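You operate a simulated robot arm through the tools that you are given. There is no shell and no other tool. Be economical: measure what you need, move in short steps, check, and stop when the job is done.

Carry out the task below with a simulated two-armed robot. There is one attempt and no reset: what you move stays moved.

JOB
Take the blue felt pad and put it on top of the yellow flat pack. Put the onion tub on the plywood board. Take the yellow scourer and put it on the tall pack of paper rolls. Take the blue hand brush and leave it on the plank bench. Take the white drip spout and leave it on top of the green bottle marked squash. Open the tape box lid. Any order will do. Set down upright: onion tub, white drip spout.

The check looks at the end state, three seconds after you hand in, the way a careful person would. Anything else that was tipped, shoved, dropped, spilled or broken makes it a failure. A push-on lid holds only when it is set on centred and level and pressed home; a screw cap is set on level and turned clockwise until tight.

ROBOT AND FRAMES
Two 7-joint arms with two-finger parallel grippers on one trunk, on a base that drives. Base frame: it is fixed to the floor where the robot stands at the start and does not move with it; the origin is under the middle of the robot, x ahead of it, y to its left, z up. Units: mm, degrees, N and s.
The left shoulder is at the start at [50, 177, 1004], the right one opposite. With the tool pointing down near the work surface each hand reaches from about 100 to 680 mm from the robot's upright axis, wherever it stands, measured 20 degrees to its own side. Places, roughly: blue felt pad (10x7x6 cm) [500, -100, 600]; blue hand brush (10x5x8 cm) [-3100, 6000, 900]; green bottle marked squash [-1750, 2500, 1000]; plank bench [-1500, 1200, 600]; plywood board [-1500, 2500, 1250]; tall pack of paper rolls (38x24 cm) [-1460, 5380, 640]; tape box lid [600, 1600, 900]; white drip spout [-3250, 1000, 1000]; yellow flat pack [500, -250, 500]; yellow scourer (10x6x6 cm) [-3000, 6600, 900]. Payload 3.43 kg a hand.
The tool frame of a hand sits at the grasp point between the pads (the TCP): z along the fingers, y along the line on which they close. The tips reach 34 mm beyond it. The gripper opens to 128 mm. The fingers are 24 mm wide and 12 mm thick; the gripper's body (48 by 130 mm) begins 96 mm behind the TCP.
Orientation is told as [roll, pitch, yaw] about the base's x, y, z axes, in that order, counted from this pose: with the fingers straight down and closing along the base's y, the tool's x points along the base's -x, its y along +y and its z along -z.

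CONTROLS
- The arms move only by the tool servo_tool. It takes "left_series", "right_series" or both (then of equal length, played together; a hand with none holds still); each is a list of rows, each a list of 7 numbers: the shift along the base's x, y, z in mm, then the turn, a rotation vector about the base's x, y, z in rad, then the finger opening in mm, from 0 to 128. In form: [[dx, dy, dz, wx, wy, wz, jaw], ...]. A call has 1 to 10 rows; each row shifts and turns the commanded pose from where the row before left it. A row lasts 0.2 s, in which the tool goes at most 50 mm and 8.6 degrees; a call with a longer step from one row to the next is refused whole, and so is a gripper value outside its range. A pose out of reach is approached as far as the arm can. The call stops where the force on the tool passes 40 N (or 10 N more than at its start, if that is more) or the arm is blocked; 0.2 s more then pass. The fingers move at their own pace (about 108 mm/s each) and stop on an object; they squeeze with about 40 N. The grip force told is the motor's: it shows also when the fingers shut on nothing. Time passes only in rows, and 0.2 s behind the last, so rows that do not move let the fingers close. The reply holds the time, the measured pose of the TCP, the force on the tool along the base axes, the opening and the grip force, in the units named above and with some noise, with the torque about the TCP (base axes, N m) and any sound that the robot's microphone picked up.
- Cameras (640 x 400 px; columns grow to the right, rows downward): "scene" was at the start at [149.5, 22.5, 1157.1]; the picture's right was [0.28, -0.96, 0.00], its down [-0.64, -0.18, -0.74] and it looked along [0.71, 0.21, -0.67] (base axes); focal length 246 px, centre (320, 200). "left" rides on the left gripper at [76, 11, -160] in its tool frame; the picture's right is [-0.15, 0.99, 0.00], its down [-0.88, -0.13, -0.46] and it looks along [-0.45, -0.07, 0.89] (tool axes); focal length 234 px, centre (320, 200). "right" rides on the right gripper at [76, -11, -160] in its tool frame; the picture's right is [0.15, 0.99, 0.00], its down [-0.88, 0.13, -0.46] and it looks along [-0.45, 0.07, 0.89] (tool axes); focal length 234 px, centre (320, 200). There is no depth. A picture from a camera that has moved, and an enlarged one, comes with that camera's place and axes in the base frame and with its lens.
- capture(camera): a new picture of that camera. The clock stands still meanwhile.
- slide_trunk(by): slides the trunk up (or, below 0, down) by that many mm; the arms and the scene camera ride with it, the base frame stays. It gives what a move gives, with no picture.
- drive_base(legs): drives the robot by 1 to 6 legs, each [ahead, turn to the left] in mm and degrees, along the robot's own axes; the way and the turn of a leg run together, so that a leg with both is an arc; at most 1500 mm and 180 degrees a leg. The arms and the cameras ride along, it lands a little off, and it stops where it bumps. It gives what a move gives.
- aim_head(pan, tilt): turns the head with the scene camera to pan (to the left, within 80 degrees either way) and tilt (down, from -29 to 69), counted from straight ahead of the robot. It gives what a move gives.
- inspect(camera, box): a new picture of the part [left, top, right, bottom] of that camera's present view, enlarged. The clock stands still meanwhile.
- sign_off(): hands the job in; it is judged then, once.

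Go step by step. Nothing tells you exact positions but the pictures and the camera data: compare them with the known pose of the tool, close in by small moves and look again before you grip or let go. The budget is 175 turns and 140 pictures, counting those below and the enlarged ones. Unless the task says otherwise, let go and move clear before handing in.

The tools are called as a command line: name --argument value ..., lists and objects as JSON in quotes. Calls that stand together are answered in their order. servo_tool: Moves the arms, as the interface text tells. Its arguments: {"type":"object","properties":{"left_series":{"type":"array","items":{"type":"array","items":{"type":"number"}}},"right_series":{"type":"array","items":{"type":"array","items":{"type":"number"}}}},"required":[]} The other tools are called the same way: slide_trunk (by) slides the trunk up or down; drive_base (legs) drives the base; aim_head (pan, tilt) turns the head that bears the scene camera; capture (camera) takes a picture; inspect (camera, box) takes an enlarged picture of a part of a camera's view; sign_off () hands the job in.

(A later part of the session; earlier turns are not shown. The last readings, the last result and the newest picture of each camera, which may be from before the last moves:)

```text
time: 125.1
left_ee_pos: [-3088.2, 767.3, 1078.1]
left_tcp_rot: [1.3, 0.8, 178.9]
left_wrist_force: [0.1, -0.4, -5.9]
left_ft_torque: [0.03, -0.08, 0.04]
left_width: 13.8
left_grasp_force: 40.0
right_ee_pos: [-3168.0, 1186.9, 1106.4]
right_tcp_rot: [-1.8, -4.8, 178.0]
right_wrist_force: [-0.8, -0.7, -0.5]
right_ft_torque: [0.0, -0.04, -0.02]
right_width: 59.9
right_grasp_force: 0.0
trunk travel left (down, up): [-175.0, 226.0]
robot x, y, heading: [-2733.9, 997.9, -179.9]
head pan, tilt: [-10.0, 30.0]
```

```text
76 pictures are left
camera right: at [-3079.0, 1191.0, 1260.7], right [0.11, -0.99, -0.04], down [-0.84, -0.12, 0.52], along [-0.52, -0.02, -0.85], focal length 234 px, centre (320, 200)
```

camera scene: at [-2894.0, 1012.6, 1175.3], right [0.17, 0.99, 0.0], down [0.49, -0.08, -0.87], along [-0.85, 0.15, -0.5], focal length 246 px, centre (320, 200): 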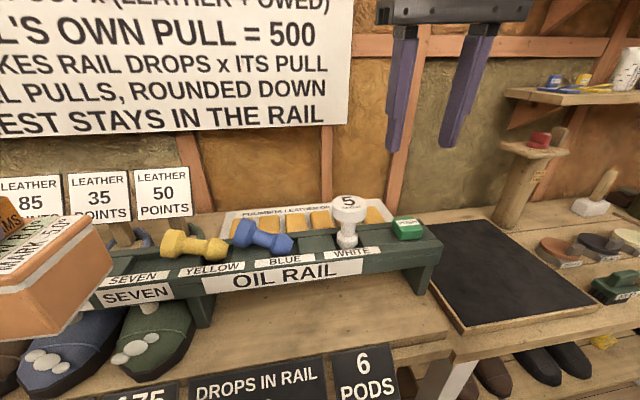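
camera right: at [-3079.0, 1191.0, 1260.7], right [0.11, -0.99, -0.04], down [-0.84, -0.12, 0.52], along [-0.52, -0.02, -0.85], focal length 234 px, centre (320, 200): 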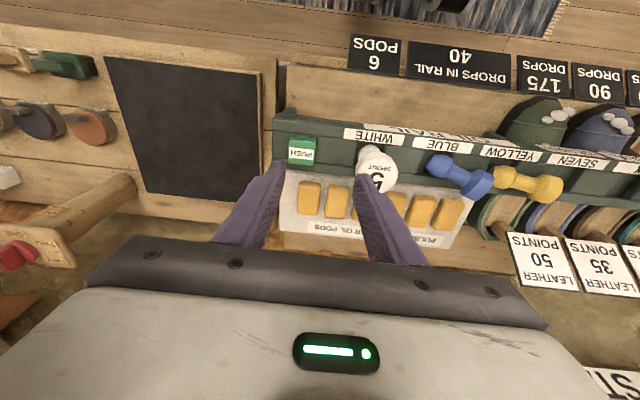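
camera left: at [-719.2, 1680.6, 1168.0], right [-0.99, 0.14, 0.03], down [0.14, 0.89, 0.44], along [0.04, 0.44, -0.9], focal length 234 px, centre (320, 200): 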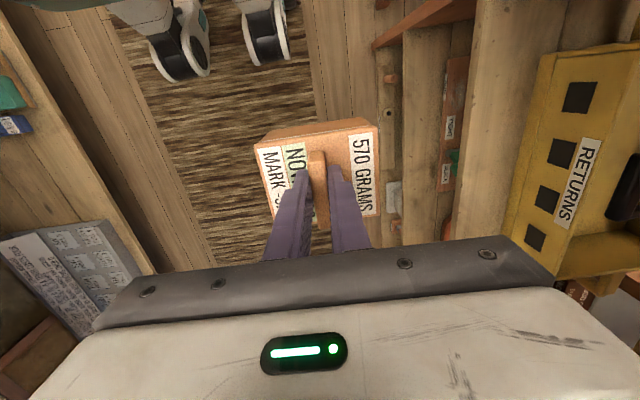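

While turning, the tub knocked the yellow and blue spouts over, and they now lie on the rail. I raise the tub clear first and look closely, because I have to stand them up again.

servo_tool --left_series '[[0, 0, 30, 0, 0, 0, 0], [10, 0, 40, 0, 0, 0, 0], [20, 0, 40, 0, 0, 0, 0], [20, 0, 40, 0, 0, 0, 0], [0, 0, 0, 0, 0, 0, 0]]'

inspect --camera "scene" --box '[130, 170, 450, 320]'

inspect --camera "right" --box '[260, 90, 600, 260]'

```text
time: 126.3
left_ee_pos: [-3060.8, 784.6, 1184.0]
left_tcp_rot: [1.2, 0.8, 178.9]
left_wrist_force: [-0.4, 0.2, -5.9]
left_ft_torque: [0.02, -0.05, 0.01]
left_width: 13.6
left_grasp_force: 39.7
left hand out of reach, approached as far as the arm can: row 3, 4
right_ee_pos: [-3168.5, 1187.6, 1106.1]
right_tcp_rot: [-1.8, -4.8, 178.0]
right_wrist_force: [-0.2, -0.3, 0.3]
right_ft_torque: [-0.01, 0.0, -0.01]
right_width: 60.2
right_grasp_force: 0.0
trunk travel left (down, up): [-175.0, 226.0]
robot x, y, heading: [-2733.5, 1000.6, -179.9]
head pan, tilt: [-10.0, 30.0]
```

```text
2.00 times, centred on (290, 245) of scene
camera zoom: at [-2894.1, 1012.3, 1175.2], right [0.17, 0.99, 0.0], down [0.49, -0.08, -0.87], along [-0.85, 0.15, -0.5], focal length 492 px, centre (380, 110)
```

zoom: 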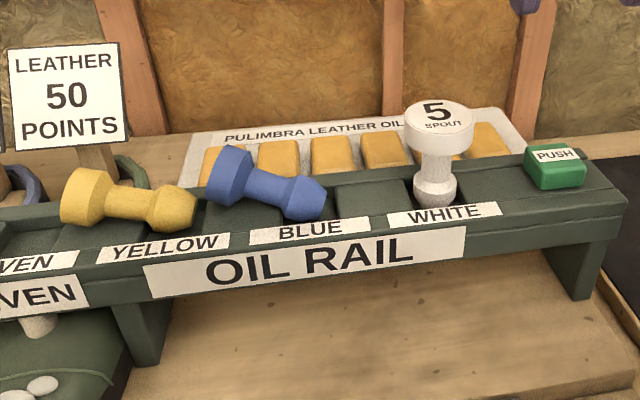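

```text
1.88 times, centred on (430, 175) of right
camera zoom: at [-3079.2, 1190.7, 1260.6], right [0.11, -0.99, -0.04], down [-0.84, -0.12, 0.52], along [-0.52, -0.02, -0.85], focal length 441 px, centre (113, 247)
```

zoom: 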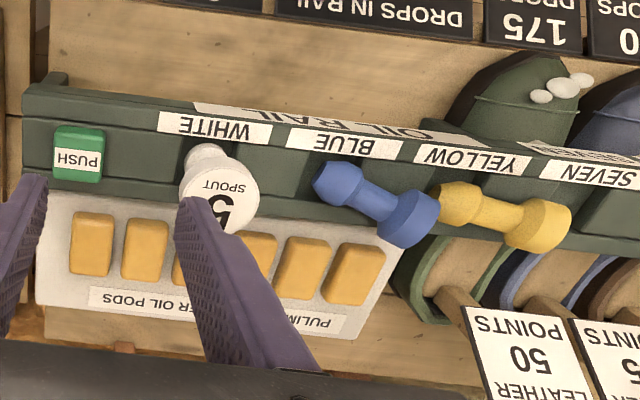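

Both are stable lying on the rail, and I'll come back with free hands to stand them up. First I take the white spout, whose head is at about [-3200, 1113, 972], and hover above it.

servo_tool --right_series '[[-8, -20, -5, -0.017, -0.041, 0, 90], [-8, -20, -10, -0.017, -0.041, 0, 90], [-8, -20, -10, 0, 0, 0.017, 90], [-8, -15, -10, 0, 0, 0.017, 90], [0, 0, -5, 0, 0, 0, 90], [0, 0, 0, 0, 0, 0, 90]]'

capture --camera "right"

inspect --camera "scene" --box '[240, 80, 440, 280]'

```text
time: 127.7
left_ee_pos: [-3062.4, 785.4, 1184.1]
left_tcp_rot: [1.2, 0.7, 178.8]
left_wrist_force: [-0.1, -0.4, -6.2]
left_ft_torque: [0.01, -0.06, -0.01]
left_width: 13.7
left_grasp_force: 39.8
right_ee_pos: [-3200.4, 1112.2, 1068.5]
right_tcp_rot: [0.0, 0.0, 179.8]
right_wrist_force: [-0.9, 0.8, 0.4]
right_ft_torque: [0.0, 0.0, -0.01]
right_width: 90.0
right_grasp_force: 0.1
trunk travel left (down, up): [-175.0, 226.0]
robot x, y, heading: [-2732.0, 1001.1, -179.9]
head pan, tilt: [-10.0, 30.0]
```

```text
73 pictures are left
camera right: at [-3123.2, 1123.3, 1227.5], right [0.14, -0.99, 0.0], down [-0.88, -0.13, 0.46], along [-0.45, -0.07, -0.89], focal length 234 px, centre (320, 200)
```

right: 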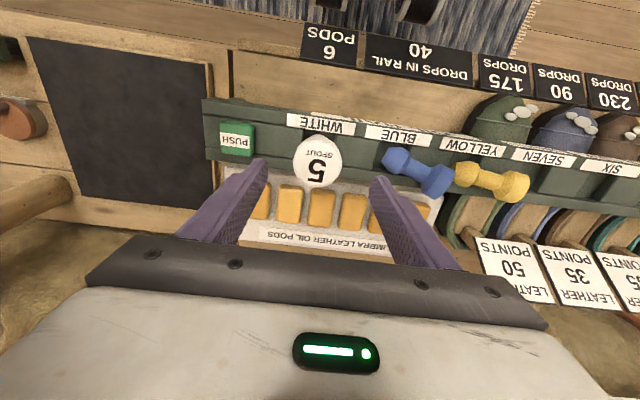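

```text
2.00 times, centred on (340, 180) of scene
camera zoom: at [-2893.9, 1012.6, 1175.2], right [0.17, 0.99, 0.0], down [0.49, -0.08, -0.87], along [-0.85, 0.15, -0.5], focal length 492 px, centre (280, 240)
```

zoom: 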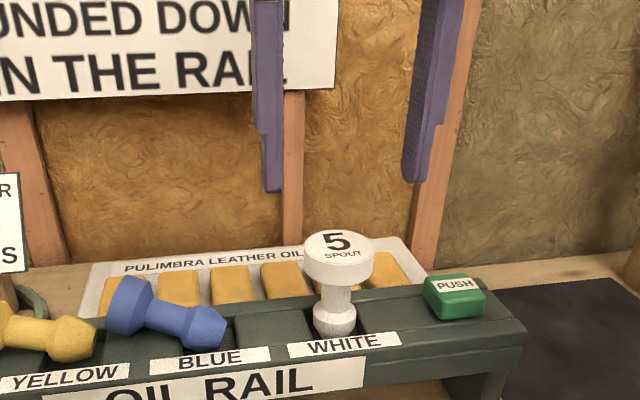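

The spout is centred between the fingers. I lower to the head level and look before closing.

servo_tool --right_series '[[-4, 1, -30, 0, 0, 0, 90], [0, 0, -30, 0, 0, 0, 90], [0, 0, -15, 0, 0, 0, 90], [0, 0, 0, 0, 0, 0, 90]]'

inspect --camera "scene" --box '[280, 150, 420, 270]'

inspect --camera "right" --box '[200, 80, 440, 240]'

```text
time: 128.7
left_ee_pos: [-3061.3, 784.7, 1183.5]
left_tcp_rot: [1.2, 0.7, 178.9]
left_wrist_force: [-0.4, 0.3, -5.8]
left_ft_torque: [0.01, -0.05, 0.02]
left_width: 13.8
left_grasp_force: 40.6
right_ee_pos: [-3202.9, 1113.3, 990.0]
right_tcp_rot: [0.0, -0.1, 179.9]
right_wrist_force: [0.9, 0.1, -0.7]
right_ft_torque: [-0.05, -0.03, 0.03]
right_width: 90.1
right_grasp_force: 0.1
trunk travel left (down, up): [-175.0, 226.0]
robot x, y, heading: [-2733.5, 996.5, -180.0]
head pan, tilt: [-10.0, 30.0]
```

```text
3.33 times, centred on (350, 210) of scene
camera zoom: at [-2893.9, 1012.7, 1175.2], right [0.17, 0.99, 0.0], down [0.49, -0.08, -0.87], along [-0.85, 0.15, -0.5], focal length 821 px, centre (220, 167)
```

zoom: 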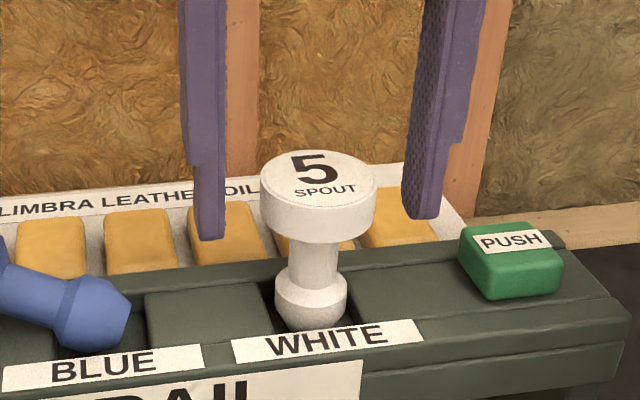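

```text
2.50 times, centred on (320, 160) of right
camera zoom: at [-3127.4, 1124.5, 1149.8], right [0.14, -0.99, 0.0], down [-0.88, -0.13, 0.46], along [-0.45, -0.07, -0.89], focal length 585 px, centre (320, 300)
```

zoom: 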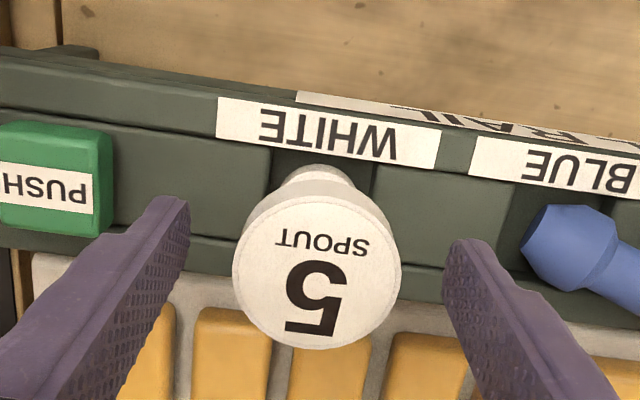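

servo_tool --right_series '[[-3, 0, -6, 0, 0, 0, 90], [0, 0, -6, 0, 0, 0, 90], [0, 0, 0, 0, 0, 0, 20], [0, 0, 0, 0, 0, 0, 20], [0, 0, 0, 0, 0, 0, 20], [0, 0, 10, 0, 0, 0, 20], [0, 0, 20, 0, 0, 0, 20], [0, 0, 30, 0, 0, 0, 20], [0, 0, 40, 0, 0, 0, 20], [0, 0, 0, 0, 0, 0, 20]]'

capture --camera "scene"

inspect --camera "right" --box '[200, 80, 440, 240]'

```text
time: 130.9
left_ee_pos: [-3061.6, 785.2, 1183.4]
left_tcp_rot: [1.2, 0.7, 179.0]
left_wrist_force: [0.6, 0.6, -5.4]
left_ft_torque: [0.02, -0.07, -0.01]
left_width: 13.5
left_grasp_force: 40.0
right_ee_pos: [-3211.9, 1114.1, 1080.2]
right_tcp_rot: [-0.1, -0.1, 179.9]
right_wrist_force: [-0.2, -1.4, -0.8]
right_ft_torque: [0.01, 0.04, 0.0]
right_width: 52.9
right_grasp_force: 40.1
trunk travel left (down, up): [-175.0, 226.0]
robot x, y, heading: [-2735.0, 996.6, -179.6]
head pan, tilt: [-10.0, 30.0]
```

```text
69 pictures are left
camera scene: at [-2894.2, 1012.8, 1175.2], right [0.17, 0.99, 0.0], down [0.49, -0.09, -0.87], along [-0.85, 0.15, -0.5], focal length 246 px, centre (320, 200)
```

scene: 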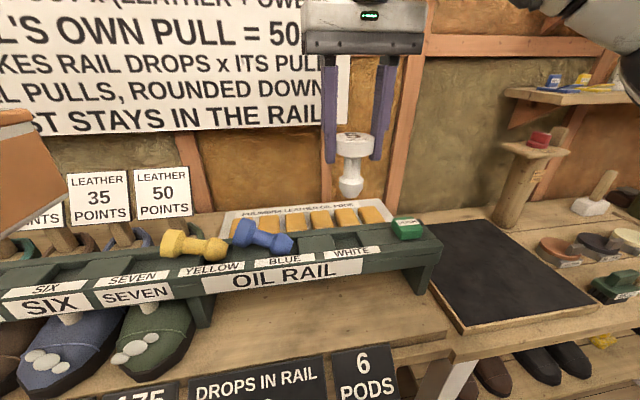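

```text
2.50 times, centred on (320, 160) of right
camera zoom: at [-3133.4, 1125.9, 1240.8], right [0.14, -0.99, 0.0], down [-0.88, -0.13, 0.46], along [-0.45, -0.07, -0.89], focal length 585 px, centre (320, 300)
```

zoom: 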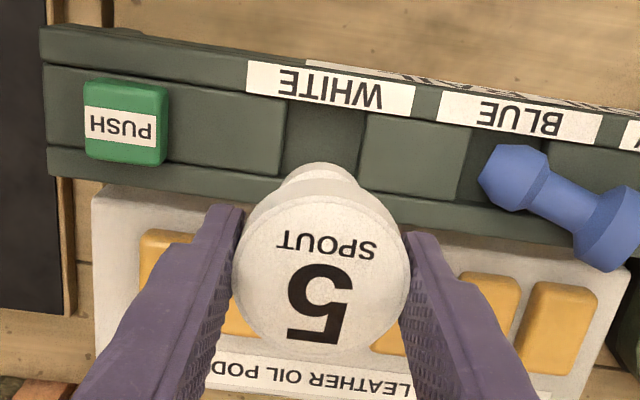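

The white spout is in hand. I retract, back out without sweeping over the rail, and drive north up this aisle towards the board and the bottle.

servo_tool --right_series '[[0, 0, 30, 0, 0, 0, 20], [20, 0, 30, 0, 0, 0, 20], [30, 10, 10, 0, 0, 0, 20], [30, 10, 0, 0, 0, 0, 20], [30, 10, 0, 0, 0, 0, 20], [0, 0, 0, 0, 0, 0, 20]]'

drive_base --legs '[[-340, 0], [0, -90], [1400, 0], [0, -90]]'

aim_head --pan 0 --tilt 0

capture --camera "scene"

```text
time: 132.3
left_ee_pos: [-3062.3, 785.4, 1183.7]
left_tcp_rot: [1.1, 0.7, 178.9]
left_wrist_force: [-0.3, 0.8, -5.4]
left_ft_torque: [0.01, -0.02, 0.0]
left_width: 13.7
left_grasp_force: 40.1
right_ee_pos: [-3098.6, 1146.7, 1148.8]
right_tcp_rot: [0.0, 0.0, 179.8]
right_wrist_force: [-0.1, 1.2, -1.2]
right_ft_torque: [-0.02, 0.01, 0.02]
right_width: 52.6
right_grasp_force: 40.2
trunk travel left (down, up): [-175.0, 226.0]
robot x, y, heading: [-2732.2, 998.3, -179.6]
head pan, tilt: [-10.0, 30.0]
```

```text
time: 148.8
left_ee_pos: [-2090.1, 2631.8, 1184.2]
left_tcp_rot: [1.2, 0.6, -0.1]
left_wrist_force: [-0.1, 0.4, -5.8]
left_ft_torque: [0.0, 0.06, 0.01]
left_width: 13.5
left_grasp_force: 39.5
right_ee_pos: [-2047.4, 2272.2, 1149.0]
right_tcp_rot: [0.1, 0.0, 0.8]
right_wrist_force: [-0.4, 0.5, -1.5]
right_ft_torque: [0.04, -0.01, -0.03]
right_width: 52.7
right_grasp_force: 39.9
trunk travel left (down, up): [-175.0, 226.0]
robot x, y, heading: [-2420.1, 2410.9, 1.0]
head pan, tilt: [-10.0, 30.0]
```

```text
time: 149.8
left_ee_pos: [-2092.0, 2631.4, 1184.0]
left_tcp_rot: [1.2, 0.7, -0.1]
left_wrist_force: [0.3, -0.3, -5.7]
left_ft_torque: [-0.01, 0.06, 0.02]
left_width: 13.7
left_grasp_force: 40.6
right_ee_pos: [-2047.4, 2271.5, 1148.4]
right_tcp_rot: [0.0, 0.0, 0.9]
right_wrist_force: [0.0, 0.0, -0.4]
right_ft_torque: [-0.03, 0.02, -0.02]
right_width: 52.9
right_grasp_force: 40.0
trunk travel left (down, up): [-175.0, 226.0]
robot x, y, heading: [-2415.7, 2413.7, 1.4]
head pan, tilt: [0.0, 0.0]
```

```text
67 pictures are left
camera scene: at [-2256.1, 2415.9, 1223.5], right [0.02, -1.0, 0.0], down [0.0, 0.0, -1.0], along [1.0, 0.02, 0.0], focal length 246 px, centre (320, 200)
```

scene: 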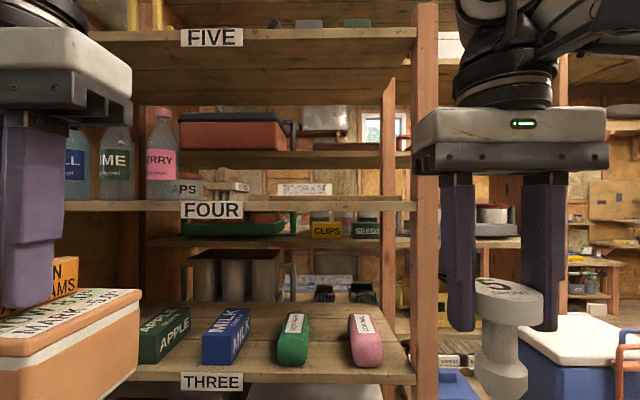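

I see shelves THREE, FOUR and FIVE. I zoom in to find the squash bottle and the plywood board.

inspect --camera "scene" --box '[130, 270, 420, 400]'

inspect --camera "scene" --box '[40, 80, 420, 270]'

```text
2.21 times, centred on (275, 335) of scene
camera zoom: at [-2256.1, 2415.9, 1223.5], right [0.02, -1.0, 0.0], down [0.0, 0.0, -1.0], along [1.0, 0.02, 0.0], focal length 543 px, centre (419, -98)
```

zoom: 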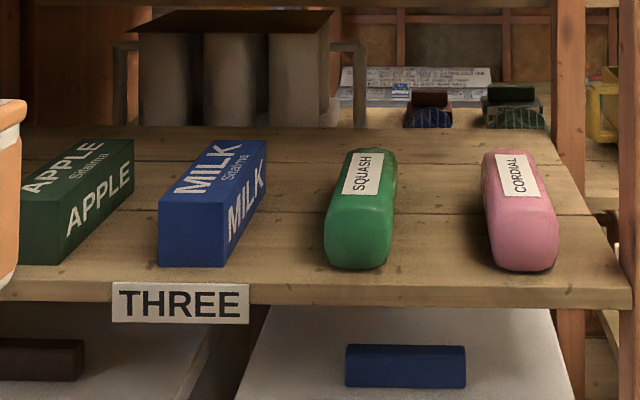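

```text
1.68 times, centred on (230, 175) of scene
camera zoom: at [-2256.1, 2415.9, 1223.5], right [0.02, -1.0, 0.0], down [0.0, 0.0, -1.0], along [1.0, 0.02, 0.0], focal length 415 px, centre (472, 242)
```

zoom: 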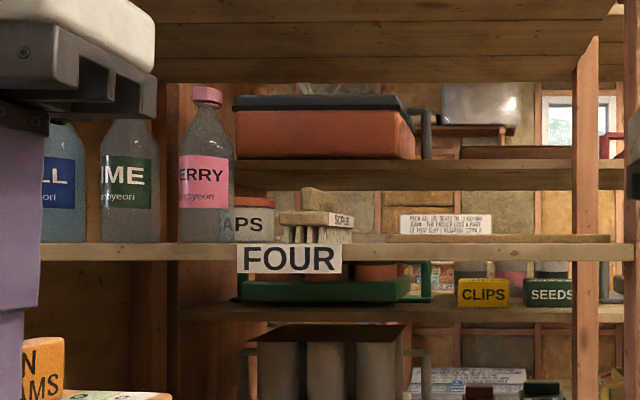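

The squash bottle lies on its side on shelf THREE, and the plywood seems to be on shelf FOUR with shelf FIVE above it. I raise the trunk to look down onto FOUR.

slide_trunk --by 160

aim_head --pan 0 --tilt 12

capture --camera "scene"

```text
time: 151.6
left_ee_pos: [-2090.0, 2632.0, 1344.1]
left_tcp_rot: [1.2, 0.6, -0.1]
left_wrist_force: [0.4, 0.0, -5.6]
left_ft_torque: [-0.02, 0.07, -0.03]
left_width: 13.5
left_grasp_force: 40.0
right_ee_pos: [-2047.8, 2272.0, 1308.4]
right_tcp_rot: [0.1, 0.0, 0.8]
right_wrist_force: [0.0, 0.7, -2.1]
right_ft_torque: [-0.02, 0.01, -0.03]
right_width: 52.7
right_grasp_force: 40.1
trunk travel left (down, up): [-335.0, 66.0]
robot x, y, heading: [-2413.2, 2412.7, 1.2]
head pan, tilt: [0.0, 0.0]
```

```text
time: 152.3
left_ee_pos: [-2090.8, 2631.1, 1343.3]
left_tcp_rot: [1.2, 0.7, -0.1]
left_wrist_force: [0.7, 0.0, -5.2]
left_ft_torque: [-0.01, 0.07, 0.01]
left_width: 13.5
left_grasp_force: 40.1
right_ee_pos: [-2047.8, 2271.7, 1307.7]
right_tcp_rot: [0.0, -0.1, 0.8]
right_wrist_force: [-0.1, -0.4, -1.8]
right_ft_torque: [0.01, -0.02, 0.02]
right_width: 52.8
right_grasp_force: 40.1
trunk travel left (down, up): [-335.0, 66.0]
robot x, y, heading: [-2415.0, 2411.7, 1.0]
head pan, tilt: [0.0, 12.0]
```

```text
64 pictures are left
camera scene: at [-2252.9, 2416.0, 1364.4], right [0.02, -1.0, 0.0], down [-0.21, 0.0, -0.98], along [0.98, 0.02, -0.21], focal length 246 px, centre (320, 200)
```

scene: 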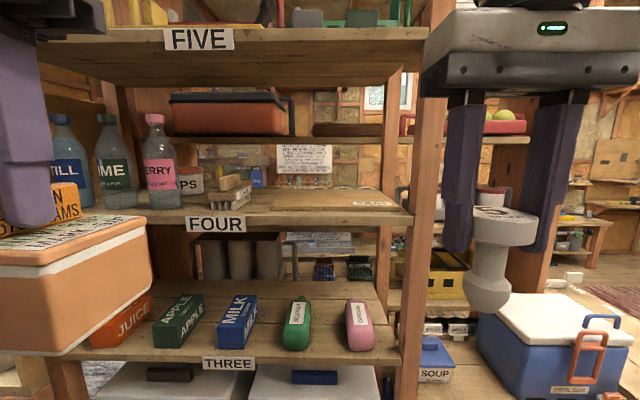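

inspect --camera "scene" --box '[140, 20, 440, 250]'

```text
1.74 times, centred on (290, 135) of scene
camera zoom: at [-2252.9, 2416.0, 1364.4], right [0.02, -1.0, 0.0], down [-0.21, 0.0, -0.98], along [0.98, 0.02, -0.21], focal length 428 px, centre (372, 313)
```

zoom: 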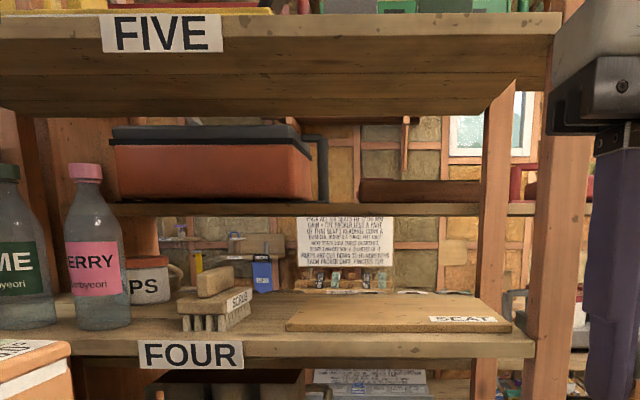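

The board lies on shelf FOUR with FIVE above it, and the bottle is under FOUR, so both items have to go in with the hand pitched forward. I'll go back to the plank bench, set both items down there to regrip them, and stand up the two spouts as well.

slide_trunk --by -160

drive_base --legs '[[0, -91], [1150, 0], [0, 91]]'

aim_head --pan 0 --tilt 40

capture --camera "scene"

```text
time: 154.2
left_ee_pos: [-2090.0, 2631.0, 1184.2]
left_tcp_rot: [1.2, 0.6, 0.0]
left_wrist_force: [0.8, 0.0, -5.7]
left_ft_torque: [0.01, 0.04, 0.03]
left_width: 13.4
left_grasp_force: 40.7
right_ee_pos: [-2047.3, 2270.8, 1147.4]
right_tcp_rot: [0.0, 0.0, 0.9]
right_wrist_force: [-0.1, 0.3, -1.1]
right_ft_torque: [0.01, -0.03, 0.02]
right_width: 53.1
right_grasp_force: 40.2
trunk travel left (down, up): [-175.0, 226.0]
robot x, y, heading: [-2414.5, 2412.5, 0.9]
head pan, tilt: [0.0, 12.0]
```

```text
time: 167.9
left_ee_pos: [-2139.6, 1489.0, 1183.3]
left_tcp_rot: [1.2, 0.7, 0.2]
left_wrist_force: [0.2, -0.5, -5.2]
left_ft_torque: [-0.03, 0.04, -0.02]
left_width: 13.7
left_grasp_force: 39.8
right_ee_pos: [-2095.3, 1128.9, 1149.1]
right_tcp_rot: [0.0, -0.1, 1.1]
right_wrist_force: [-0.4, -0.4, -0.4]
right_ft_torque: [0.01, 0.02, 0.02]
right_width: 52.7
right_grasp_force: 39.8
trunk travel left (down, up): [-175.0, 226.0]
robot x, y, heading: [-2461.0, 1269.2, 1.6]
head pan, tilt: [0.0, 12.0]
```

```text
time: 168.8
left_ee_pos: [-2140.8, 1488.5, 1183.3]
left_tcp_rot: [1.2, 0.7, 0.2]
left_wrist_force: [0.4, -0.2, -5.9]
left_ft_torque: [0.01, 0.07, -0.01]
left_width: 13.9
left_grasp_force: 39.9
right_ee_pos: [-2095.4, 1128.0, 1147.8]
right_tcp_rot: [0.0, 0.0, 1.0]
right_wrist_force: [-0.1, 0.2, -0.8]
right_ft_torque: [0.02, 0.0, 0.01]
right_width: 52.7
right_grasp_force: 40.0
trunk travel left (down, up): [-175.0, 226.0]
robot x, y, heading: [-2464.1, 1271.8, 1.7]
head pan, tilt: [0.0, 40.0]
```

```text
62 pictures are left
camera scene: at [-2309.4, 1272.2, 1159.9], right [0.03, -1.0, 0.0], down [-0.64, -0.02, -0.77], along [0.77, 0.02, -0.64], focal length 246 px, centre (320, 200)
```

scene: 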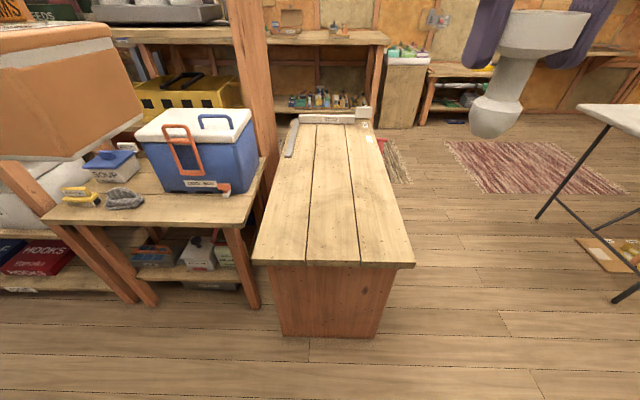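

The plank bench top spans about y 1030–1455, starting at x ≈ -1910, and is clear at this end. I drive closer and lower both hands over it.

drive_base --legs '[[150, 0]]'

servo_tool --left_series '[[19, -12, -40, 0, 0, 0, 0], [19, -12, -42, 0, 0, 0, 0], [19, -12, -42, 0, 0, 0, 0], [19, -12, -42, 0, 0, 0, 0], [19, -12, -42, 0, 0, 0, 0], [19, -12, -42, 0, 0, 0, 0], [19, -12, -42, 0, 0, 0, 0], [19, -12, -42, 0, 0, 0, 0], [19, -12, -42, 0, 0, 0, 0], [19, -12, -42, 0, 0, 0, 0]]' --right_series '[[14, -2, -42, 0, 0, 0, 20], [14, -2, -43, 0, 0, 0, 20], [14, -2, -43, 0, 0, 0, 20], [14, -2, -43, 0, 0, 0, 20], [14, -2, -43, 0, 0, 0, 20], [14, -2, -43, 0, 0, 0, 20], [14, -2, -43, 0, 0, 0, 20], [14, -2, -43, 0, 0, 0, 20], [14, -2, -43, 0, 0, 0, 20], [14, -2, -30, 0, 0, 0, 20]]'

capture --camera "scene"

```text
time: 170.2
left_ee_pos: [-1989.7, 1491.8, 1182.9]
left_tcp_rot: [1.2, 0.8, 0.1]
left_wrist_force: [-0.3, -0.7, -6.2]
left_ft_torque: [-0.04, 0.06, 0.01]
left_width: 13.8
left_grasp_force: 40.4
right_ee_pos: [-1946.3, 1132.0, 1148.2]
right_tcp_rot: [0.1, 0.0, 1.0]
right_wrist_force: [-0.3, 0.6, -0.9]
right_ft_torque: [0.01, 0.0, -0.04]
right_width: 52.9
right_grasp_force: 39.9
trunk travel left (down, up): [-175.0, 226.0]
robot x, y, heading: [-2316.2, 1271.7, 1.1]
head pan, tilt: [0.0, 40.0]
```

```text
time: 172.4
left_ee_pos: [-1803.4, 1371.6, 765.6]
left_tcp_rot: [1.2, 0.7, 0.1]
left_wrist_force: [0.4, 0.5, -6.6]
left_ft_torque: [-0.03, 0.05, 0.01]
left_width: 13.7
left_grasp_force: 40.1
right_ee_pos: [-1805.4, 1113.2, 730.8]
right_tcp_rot: [0.0, 0.0, 1.0]
right_wrist_force: [0.4, 0.0, -1.5]
right_ft_torque: [-0.02, -0.03, -0.04]
right_width: 52.6
right_grasp_force: 40.1
trunk travel left (down, up): [-175.0, 226.0]
robot x, y, heading: [-2314.6, 1277.1, 1.3]
head pan, tilt: [0.0, 40.0]
```

```text
61 pictures are left
camera scene: at [-2159.9, 1275.3, 1159.8], right [0.02, -1.0, 0.0], down [-0.64, -0.01, -0.77], along [0.77, 0.02, -0.64], focal length 246 px, centre (320, 200)
```

scene: 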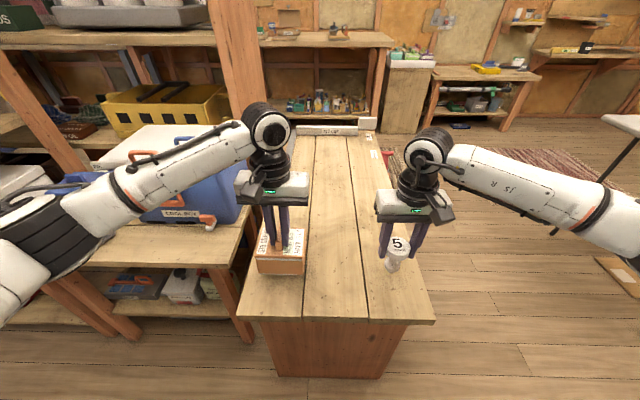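

Tub and spout are both over the planks. I lower the tub slowly until it touches, shifting it a little inward.

servo_tool --left_series '[[0, -15, -5, -0.02, -0.012, 0, 0], [0, -15, -10, 0, 0, 0, 0], [0, 0, -10, 0, 0, 0, 0], [0, 0, -5, 0, 0, 0, 0], [0, 0, -4, 0, 0, 0, 0], [0, 0, -4, 0, 0, 0, 0], [0, 0, -4, 0, 0, 0, 0], [0, 0, -4, 0, 0, 0, 0], [0, 0, -4, 0, 0, 0, 0], [0, 0, -4, 0, 0, 0, 0]]'

```text
time: 174.3
left_ee_pos: [-1799.6, 1341.3, 726.5]
left_tcp_rot: [-0.1, -0.7, 0.1]
left_wrist_force: [-2.7, 0.8, 13.5]
left_ft_torque: [0.44, 0.73, 0.04]
left_width: 13.4
left_grasp_force: 40.0
right_ee_pos: [-1807.2, 1112.3, 731.0]
right_tcp_rot: [0.0, -0.2, 1.0]
right_wrist_force: [-0.2, -0.4, -0.9]
right_ft_torque: [0.01, -0.01, -0.01]
right_width: 52.8
right_grasp_force: 40.3
trunk travel left (down, up): [-175.0, 226.0]
robot x, y, heading: [-2316.9, 1271.6, 1.4]
head pan, tilt: [0.0, 40.0]
stopped in row 9 (left hand): the force on the tool passed its limit (the readings are from after the stop); the commanded pose is now the measured one
```

The tub touches at a TCP height of about 727. I release it while lowering the spout in small steps.

servo_tool --left_series '[[0, 0, 0, 0, 0, 0, 30], [0, 0, 0, 0, 0, 0, 50], [0, 0, 0, 0, 0, 0, 50], [0, 0, 15, 0, 0, 0, 50], [0, 0, 30, 0, 0, 0, 50], [0, 0, 30, 0, 0, 0, 50], [0, 0, 0, 0, 0, 0, 50], [0, 0, 0, 0, 0, 0, 50]]' --right_series '[[0, 0, -6, 0, 0, 0, 20], [0, 0, -6, 0, 0, 0, 20], [0, 0, -6, 0, 0, 0, 20], [0, 0, -5, 0, 0, 0, 20], [0, 0, -4, 0, 0, 0, 20], [0, 0, -4, 0, 0, 0, 20], [0, 0, -3, 0, 0, 0, 20], [0, 0, -3, 0, 0, 0, 20]]'

inspect --camera "scene" --box '[220, 180, 450, 330]'

```text
time: 176.1
left_ee_pos: [-1798.5, 1341.4, 800.4]
left_tcp_rot: [0.1, -0.5, 0.2]
left_wrist_force: [-0.4, -0.4, -0.4]
left_ft_torque: [0.02, 0.0, -0.02]
left_width: 49.9
left_grasp_force: 0.2
right_ee_pos: [-1802.0, 1111.8, 700.6]
right_tcp_rot: [0.1, -0.7, 0.9]
right_wrist_force: [-2.3, -1.2, 11.9]
right_ft_torque: [0.06, 0.06, 0.02]
right_width: 52.9
right_grasp_force: 39.9
trunk travel left (down, up): [-175.0, 226.0]
robot x, y, heading: [-2312.0, 1271.3, 1.6]
head pan, tilt: [0.0, 40.0]
stopped in row 8 (right hand): the force on the tool passed its limit (the readings are from after the stop); the commanded pose is now the measured one
```

```text
2.67 times, centred on (335, 255) of scene
camera zoom: at [-2161.5, 1275.5, 1159.6], right [0.02, -1.0, 0.0], down [-0.64, -0.02, -0.77], along [0.77, 0.02, -0.64], focal length 657 px, centre (280, 53)
```

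zoom: 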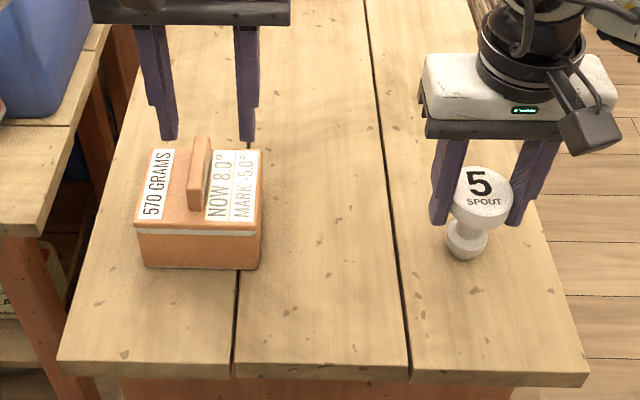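

The tub and the white spout both stand upright on the plank bench. I release the spout and lift both hands clear.

servo_tool --left_series '[[0, 0, 0, 0, 0, 0, 50], [0, 0, 0, 0, 0, 0, 50], [0, 0, 40, 0, 0, 0, 50], [-10, 10, 45, 0, 0, 0, 50], [-20, 15, 42, 0, 0, 0, 50], [-20, 15, 42, 0, 0, 0, 50], [-20, 15, 42, 0, 0, 0, 50], [-20, 15, 42, 0, 0, 0, 50], [-20, 15, 42, 0, 0, 0, 50], [0, 0, 0, 0, 0, 0, 50]]' --right_series '[[0, 0, 0, 0, 0, 0, 70], [0, 0, 0, 0, 0, 0, 90], [0, 0, 20, 0, 0, 0, 90], [0, 0, 40, 0, 0, 0, 90], [0, 0, 48, 0, 0, 0, 90], [0, 0, 48, 0, 0, 0, 90], [-20, 0, 44, 0, 0, 0, 90], [-20, 0, 44, 0, 0, 0, 90], [-20, 0, 44, 0, 0, 0, 90], [-20, 0, 44, 0, 0, 0, 90]]'

servo_tool --left_series '[[-20, 0, 42, 0, 0, 0, 50], [-20, 0, 42, 0, 0, 0, 50], [-20, 0, 0, 0, 0, 0, 50], [-20, 0, 0, 0, 0, 0, 50]]' --right_series '[[-20, 0, 44, 0, 0, 0, 90], [-20, 0, 44, 0, 0, 0, 90], [-20, 0, 0, 0, 0, 0, 90], [-20, 0, 0, 0, 0, 0, 90]]'

capture --camera "scene"

```text
time: 178.3
left_ee_pos: [-1905.3, 1425.5, 1098.1]
left_tcp_rot: [-0.1, -0.5, 0.2]
left_wrist_force: [-0.5, 0.3, 0.6]
left_ft_torque: [-0.01, 0.02, 0.02]
left_width: 49.9
left_grasp_force: 0.1
right_ee_pos: [-1884.2, 1110.8, 1027.6]
right_tcp_rot: [0.1, -0.5, 0.9]
right_wrist_force: [-0.3, 1.3, 0.1]
right_ft_torque: [0.01, 0.01, 0.0]
right_width: 90.1
right_grasp_force: 0.1
trunk travel left (down, up): [-175.0, 226.0]
robot x, y, heading: [-2312.2, 1271.4, 1.2]
head pan, tilt: [0.0, 40.0]
```

```text
time: 179.3
left_ee_pos: [-1988.0, 1425.1, 1183.0]
left_tcp_rot: [0.0, -0.5, 0.2]
left_wrist_force: [-0.5, -0.2, 0.3]
left_ft_torque: [0.02, -0.01, 0.01]
left_width: 49.8
left_grasp_force: 0.1
right_ee_pos: [-1964.3, 1112.0, 1121.0]
right_tcp_rot: [0.1, -0.6, 1.0]
right_wrist_force: [-0.1, 0.8, -0.6]
right_ft_torque: [-0.01, 0.03, 0.0]
right_width: 89.8
right_grasp_force: 0.0
trunk travel left (down, up): [-175.0, 226.0]
robot x, y, heading: [-2314.4, 1274.6, 1.5]
head pan, tilt: [0.0, 40.0]
```

```text
59 pictures are left
camera scene: at [-2161.1, 1275.3, 1160.1], right [0.02, -1.0, 0.0], down [-0.64, -0.01, -0.77], along [0.77, 0.02, -0.64], focal length 246 px, centre (320, 200)
```

scene: 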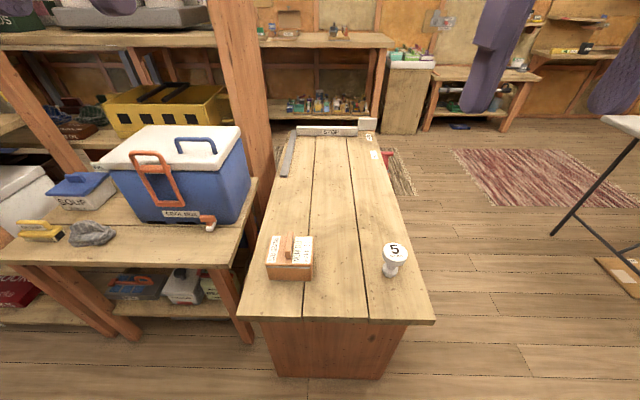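

Both stand safely. Now I return to the oil rail with empty hands, held high, to stand up the two knocked-over spouts.

drive_base --legs '[[-60, 0], [0, -140], [540, 0], [0, -41.5]]'

aim_head --pan 0 --tilt 38

capture --camera "scene"

```text
time: 190.7
left_ee_pos: [-3122.8, 767.2, 1183.1]
left_tcp_rot: [0.1, -0.6, 178.2]
left_wrist_force: [-0.1, 0.3, -0.3]
left_ft_torque: [0.01, 0.0, -0.02]
left_width: 50.0
left_grasp_force: 0.1
right_ee_pos: [-3133.2, 1082.1, 1120.8]
right_tcp_rot: [0.1, -0.6, 178.9]
right_wrist_force: [-0.4, -0.2, -0.7]
right_ft_torque: [0.0, -0.01, -0.03]
right_width: 90.0
right_grasp_force: 0.2
trunk travel left (down, up): [-175.0, 226.0]
robot x, y, heading: [-2790.6, 911.2, 179.5]
head pan, tilt: [0.0, 40.0]
```

```text
time: 191.4
left_ee_pos: [-3123.1, 768.0, 1183.2]
left_tcp_rot: [-0.2, -0.4, 178.2]
left_wrist_force: [-0.6, -0.5, 0.2]
left_ft_torque: [0.02, 0.0, 0.01]
left_width: 50.1
left_grasp_force: 0.0
right_ee_pos: [-3132.8, 1081.3, 1121.0]
right_tcp_rot: [0.0, -0.5, 178.9]
right_wrist_force: [-0.5, -0.5, 0.2]
right_ft_torque: [-0.02, 0.01, 0.01]
right_width: 90.3
right_grasp_force: 0.1
trunk travel left (down, up): [-175.0, 226.0]
robot x, y, heading: [-2789.1, 912.5, 179.3]
head pan, tilt: [0.0, 38.0]
```

```text
58 pictures are left
camera scene: at [-2946.2, 910.4, 1162.9], right [0.01, 1.0, 0.0], down [0.62, -0.01, -0.79], along [-0.79, 0.01, -0.62], focal length 246 px, centre (320, 200)
```

scene: 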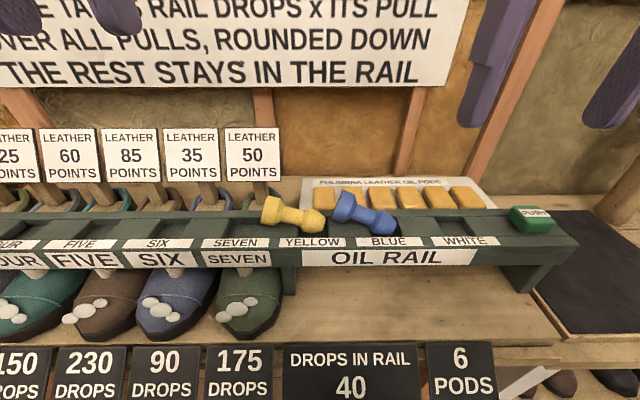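

inspect --camera "scene" --box '[230, 170, 510, 280]'

```text
2.29 times, centred on (370, 225) of scene
camera zoom: at [-2946.2, 910.4, 1162.9], right [0.01, 1.0, 0.0], down [0.62, -0.01, -0.79], along [-0.79, 0.01, -0.62], focal length 563 px, centre (206, 143)
```

zoom: 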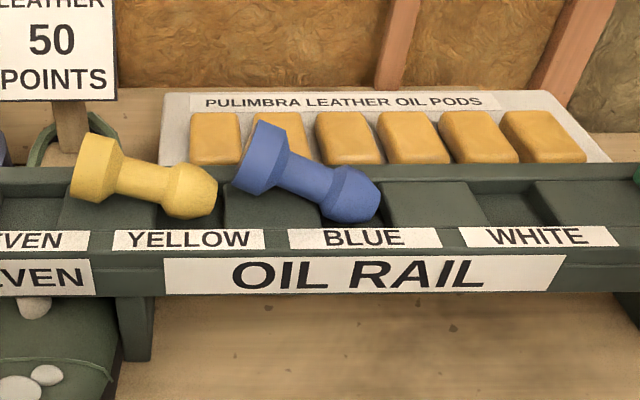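

The feet still sit in their slots and the heads point south; for yellow the head is at about [-3210, 847, 935] and the foot at [-3211, 903, 917]. I'll take each head with the left hand leaning from the south and swing it upright about the foot. First I turn the hand.

servo_tool --left_series '[[-9, 0, 0, 0, 0, 0.146, 80], [-9, 0, 0, 0, 0, 0.146, 80], [-9, 0, 0, 0, 0, 0.146, 80], [-9, 0, 0, 0, 0, 0.146, 80], [-9, 0, -5, 0, 0, 0.146, 80], [-9, 0, -10, 0, 0, 0.146, 80], [-9, 0, -10, 0, 0, 0.146, 80], [-9, 0, -10, 0, 0, 0.146, 80], [-9, 0, -10, 0, 0, 0.146, 80], [-6, 0, -10, 0, 0, 0.146, 80]]'

servo_tool --left_series '[[0, 0, -10, 0, 0, 0.142, 80], [0, 0, -10, 0.146, 0, 0, 80], [0, 0, -15, 0.146, 0, 0, 80], [0, 5, -15, 0.146, 0, 0, 80], [0, 5, -15, 0.146, 0, 0, 80], [0, 5, -15, 0.146, 0, 0, 80], [0, 3, -10, 0.143, 0, 0, 80], [0, 0, 0, 0, 0, 0, 80]]'

capture --camera "scene"

capture --camera "left"

```text
time: 193.6
left_ee_pos: [-3209.3, 767.5, 1126.7]
left_tcp_rot: [-0.1, -0.5, -98.0]
left_wrist_force: [0.7, -0.4, 0.7]
left_ft_torque: [-0.01, 0.0, -0.01]
left_width: 80.0
left_grasp_force: 0.0
right_ee_pos: [-3134.5, 1083.1, 1119.9]
right_tcp_rot: [0.0, -0.5, 178.8]
right_wrist_force: [1.0, -0.8, 0.0]
right_ft_torque: [0.03, 0.0, 0.0]
right_width: 89.8
right_grasp_force: 0.1
trunk travel left (down, up): [-175.0, 226.0]
robot x, y, heading: [-2786.5, 908.6, 179.1]
head pan, tilt: [0.0, 38.0]
```

```text
time: 195.4
left_ee_pos: [-3210.2, 788.0, 1036.6]
left_tcp_rot: [-0.2, 49.7, -90.0]
left_wrist_force: [-0.6, 0.0, -0.3]
left_ft_torque: [0.02, -0.01, 0.01]
left_width: 80.0
left_grasp_force: 0.1
right_ee_pos: [-3134.3, 1080.7, 1119.5]
right_tcp_rot: [0.2, -0.6, 178.9]
right_wrist_force: [0.3, 0.2, 0.4]
right_ft_torque: [-0.01, 0.01, 0.01]
right_width: 89.9
right_grasp_force: 0.1
trunk travel left (down, up): [-175.0, 226.0]
robot x, y, heading: [-2791.4, 907.9, 179.4]
head pan, tilt: [0.0, 38.0]
```

```text
56 pictures are left
camera scene: at [-2946.2, 910.4, 1163.0], right [0.01, 1.0, 0.0], down [0.62, -0.01, -0.79], along [-0.79, 0.01, -0.62], focal length 246 px, centre (320, 200)
```

scene: 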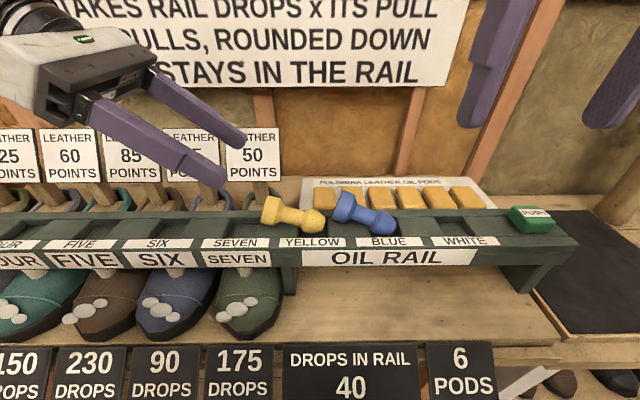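

```text
55 pictures are left
camera left: at [-3197.8, 715.1, 1198.6], right [0.99, -0.09, -0.11], down [-0.13, -0.92, -0.38], along [-0.07, 0.39, -0.92], focal length 234 px, centre (320, 200)
```

left: 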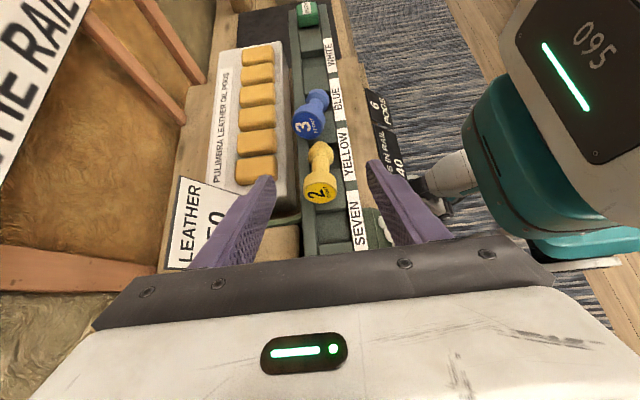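

The yellow estimate is confirmed, but the standing signs leave little room for the hand body at this lean. I use a smaller lean of 20° and do blue first; its head is at about [-3221, 949, 935].

servo_tool --left_series '[[-2, 10, 10, -0.131, 0, 0, 80], [-3, 20, 5, -0.131, 0, 0, 80], [-3, 25, 0, -0.131, 0, 0, 80], [-3, 25, 0, -0.131, 0, 0, 80], [-3, 25, -10, 0, 0, -0.11, 80], [-3, 25, -15, 0, 0, -0.11, 80], [0, 4, -10, 0, 0, 0, 80], [0, 0, 0, 0, 0, 0, 80]]'

capture --camera "left"

inspect --camera "scene" --box '[230, 100, 470, 260]'

```text
time: 197.2
left_ee_pos: [-3224.4, 920.7, 1018.4]
left_tcp_rot: [-0.1, 19.5, -102.8]
left_wrist_force: [-0.9, 0.0, -0.1]
left_ft_torque: [-0.01, -0.01, 0.01]
left_width: 79.6
left_grasp_force: 0.0
right_ee_pos: [-3133.1, 1082.5, 1121.1]
right_tcp_rot: [0.1, -0.5, 178.9]
right_wrist_force: [-0.3, 1.0, 0.0]
right_ft_torque: [-0.04, -0.03, 0.02]
right_width: 90.0
right_grasp_force: 0.0
trunk travel left (down, up): [-175.0, 226.0]
robot x, y, heading: [-2789.4, 910.9, 179.2]
head pan, tilt: [0.0, 38.0]
```

```text
54 pictures are left
camera left: at [-3210.0, 937.6, 1194.2], right [0.94, -0.35, -0.05], down [-0.34, -0.93, 0.14], along [-0.09, -0.11, -0.99], focal length 234 px, centre (320, 200)
```

left: 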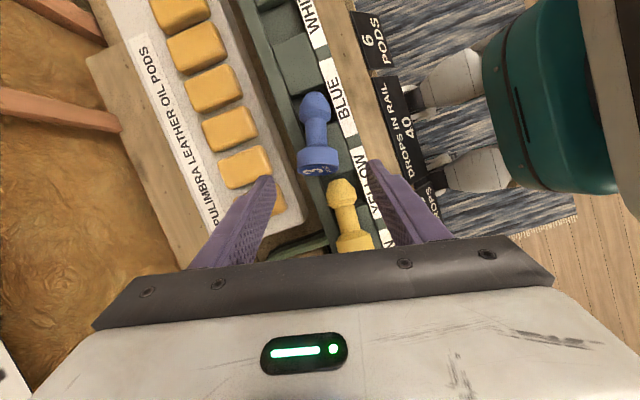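

```text
2.50 times, centred on (350, 180) of scene
camera zoom: at [-2946.2, 910.4, 1162.9], right [0.01, 1.0, 0.0], down [0.62, -0.01, -0.79], along [-0.79, 0.01, -0.62], focal length 616 px, centre (245, 250)
```

zoom: 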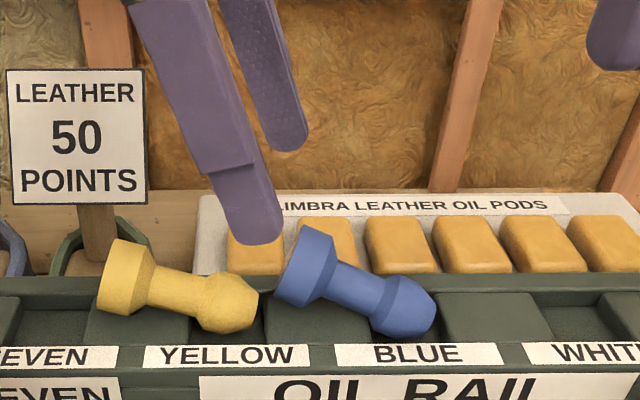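

The blue head is refined to [-3219, 952, 936]. I move in and close on it.

servo_tool --left_series '[[1, 8, -20, 0, 0, -0.03, 80], [1, 8, -20, 0, 0, -0.02, 80], [1, 8, -20, 0, 0, 0, 80], [0, 0, 0, 0, 0, 0, 80], [0, 0, 0, 0, 0, 0, 20], [0, 0, 0, 0, 0, 0, 20], [0, 0, 0, 0, 0, 0, 20]]'

inspect --camera "scene" --box '[230, 100, 470, 260]'

```text
time: 198.8
left_ee_pos: [-3223.4, 944.8, 956.4]
left_tcp_rot: [-0.1, 19.5, -105.5]
left_wrist_force: [-0.4, 0.3, 0.0]
left_ft_torque: [-0.02, 0.03, 0.01]
left_width: 44.7
left_grasp_force: 40.2
right_ee_pos: [-3134.9, 1081.9, 1120.2]
right_tcp_rot: [0.0, -0.4, 178.9]
right_wrist_force: [-0.4, 0.0, 0.4]
right_ft_torque: [0.02, -0.02, 0.03]
right_width: 90.1
right_grasp_force: 0.0
trunk travel left (down, up): [-175.0, 226.0]
robot x, y, heading: [-2786.2, 911.6, 179.6]
head pan, tilt: [0.0, 38.0]
```

```text
2.50 times, centred on (350, 180) of scene
camera zoom: at [-2946.2, 910.4, 1162.9], right [0.01, 1.0, 0.0], down [0.62, -0.01, -0.79], along [-0.79, 0.01, -0.62], focal length 616 px, centre (245, 250)
```

zoom: 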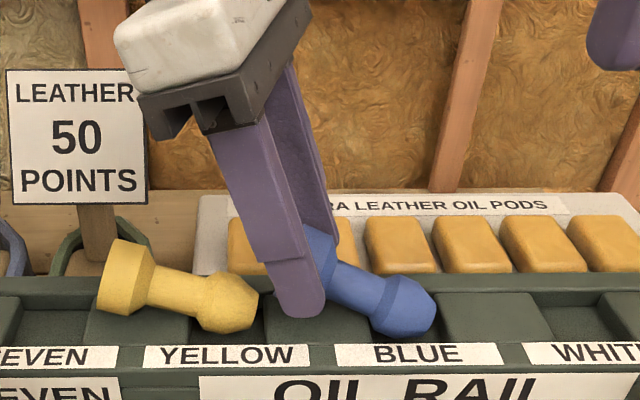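

The blue head is gripped. I lift it clear and swing it towards upright.

servo_tool --left_series '[[0, 0, 15, 0, 0, 0, 20], [0, 5, 35, 0, 0, 0, 20], [0, 30, 30, 0, 0, 0, 20], [0, 25, 0, -0.1364, 0.0378, 0, 20], [0, 0, 0, -0.1364, 0.0378, 0, 20], [0, 0, 0, -0.1364, 0.0378, 0, 20], [0, 0, 0, -0.1364, 0.0378, 0, 20], [0, 0, 0, -0.1364, 0.0378, 0, 20], [0, 0, 0, -0.1364, 0.0378, 0, 20], [0, 0, 0, 0, 0, 0, 20]]'

inspect --camera "scene" --box '[230, 100, 470, 260]'

```text
time: 200.0
left_ee_pos: [-3228.4, 997.5, 1042.7]
left_tcp_rot: [0.0, 2.6, -104.9]
left_wrist_force: [-0.5, -2.3, -0.4]
left_ft_torque: [0.5, -0.14, -0.1]
left_width: 44.4
left_grasp_force: 40.2
right_ee_pos: [-3134.9, 1088.8, 1119.7]
right_tcp_rot: [-0.5, 0.0, 177.7]
right_wrist_force: [1.1, 3.1, -1.5]
right_ft_torque: [-0.31, 0.01, -0.11]
right_width: 90.0
right_grasp_force: 0.1
trunk travel left (down, up): [-175.0, 226.0]
robot x, y, heading: [-2789.6, 914.7, 179.2]
head pan, tilt: [0.0, 38.0]
stopped in row 6 (left hand): the force on the tool passed its limit (the readings are from after the stop); the commanded pose is now the measured one
```

```text
2.50 times, centred on (350, 180) of scene
camera zoom: at [-2946.4, 910.5, 1162.9], right [0.01, 1.0, 0.0], down [0.62, -0.01, -0.79], along [-0.79, 0.01, -0.62], focal length 616 px, centre (245, 250)
```

zoom: 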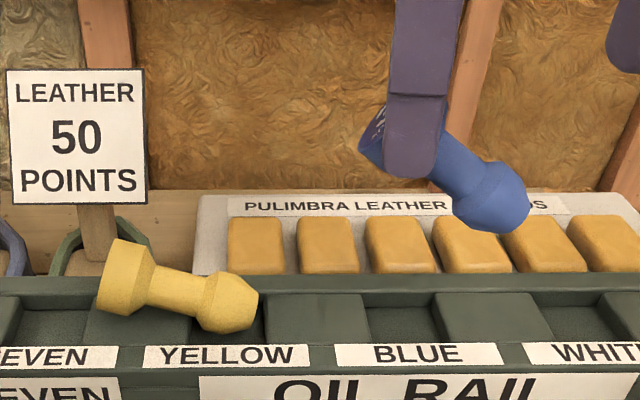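

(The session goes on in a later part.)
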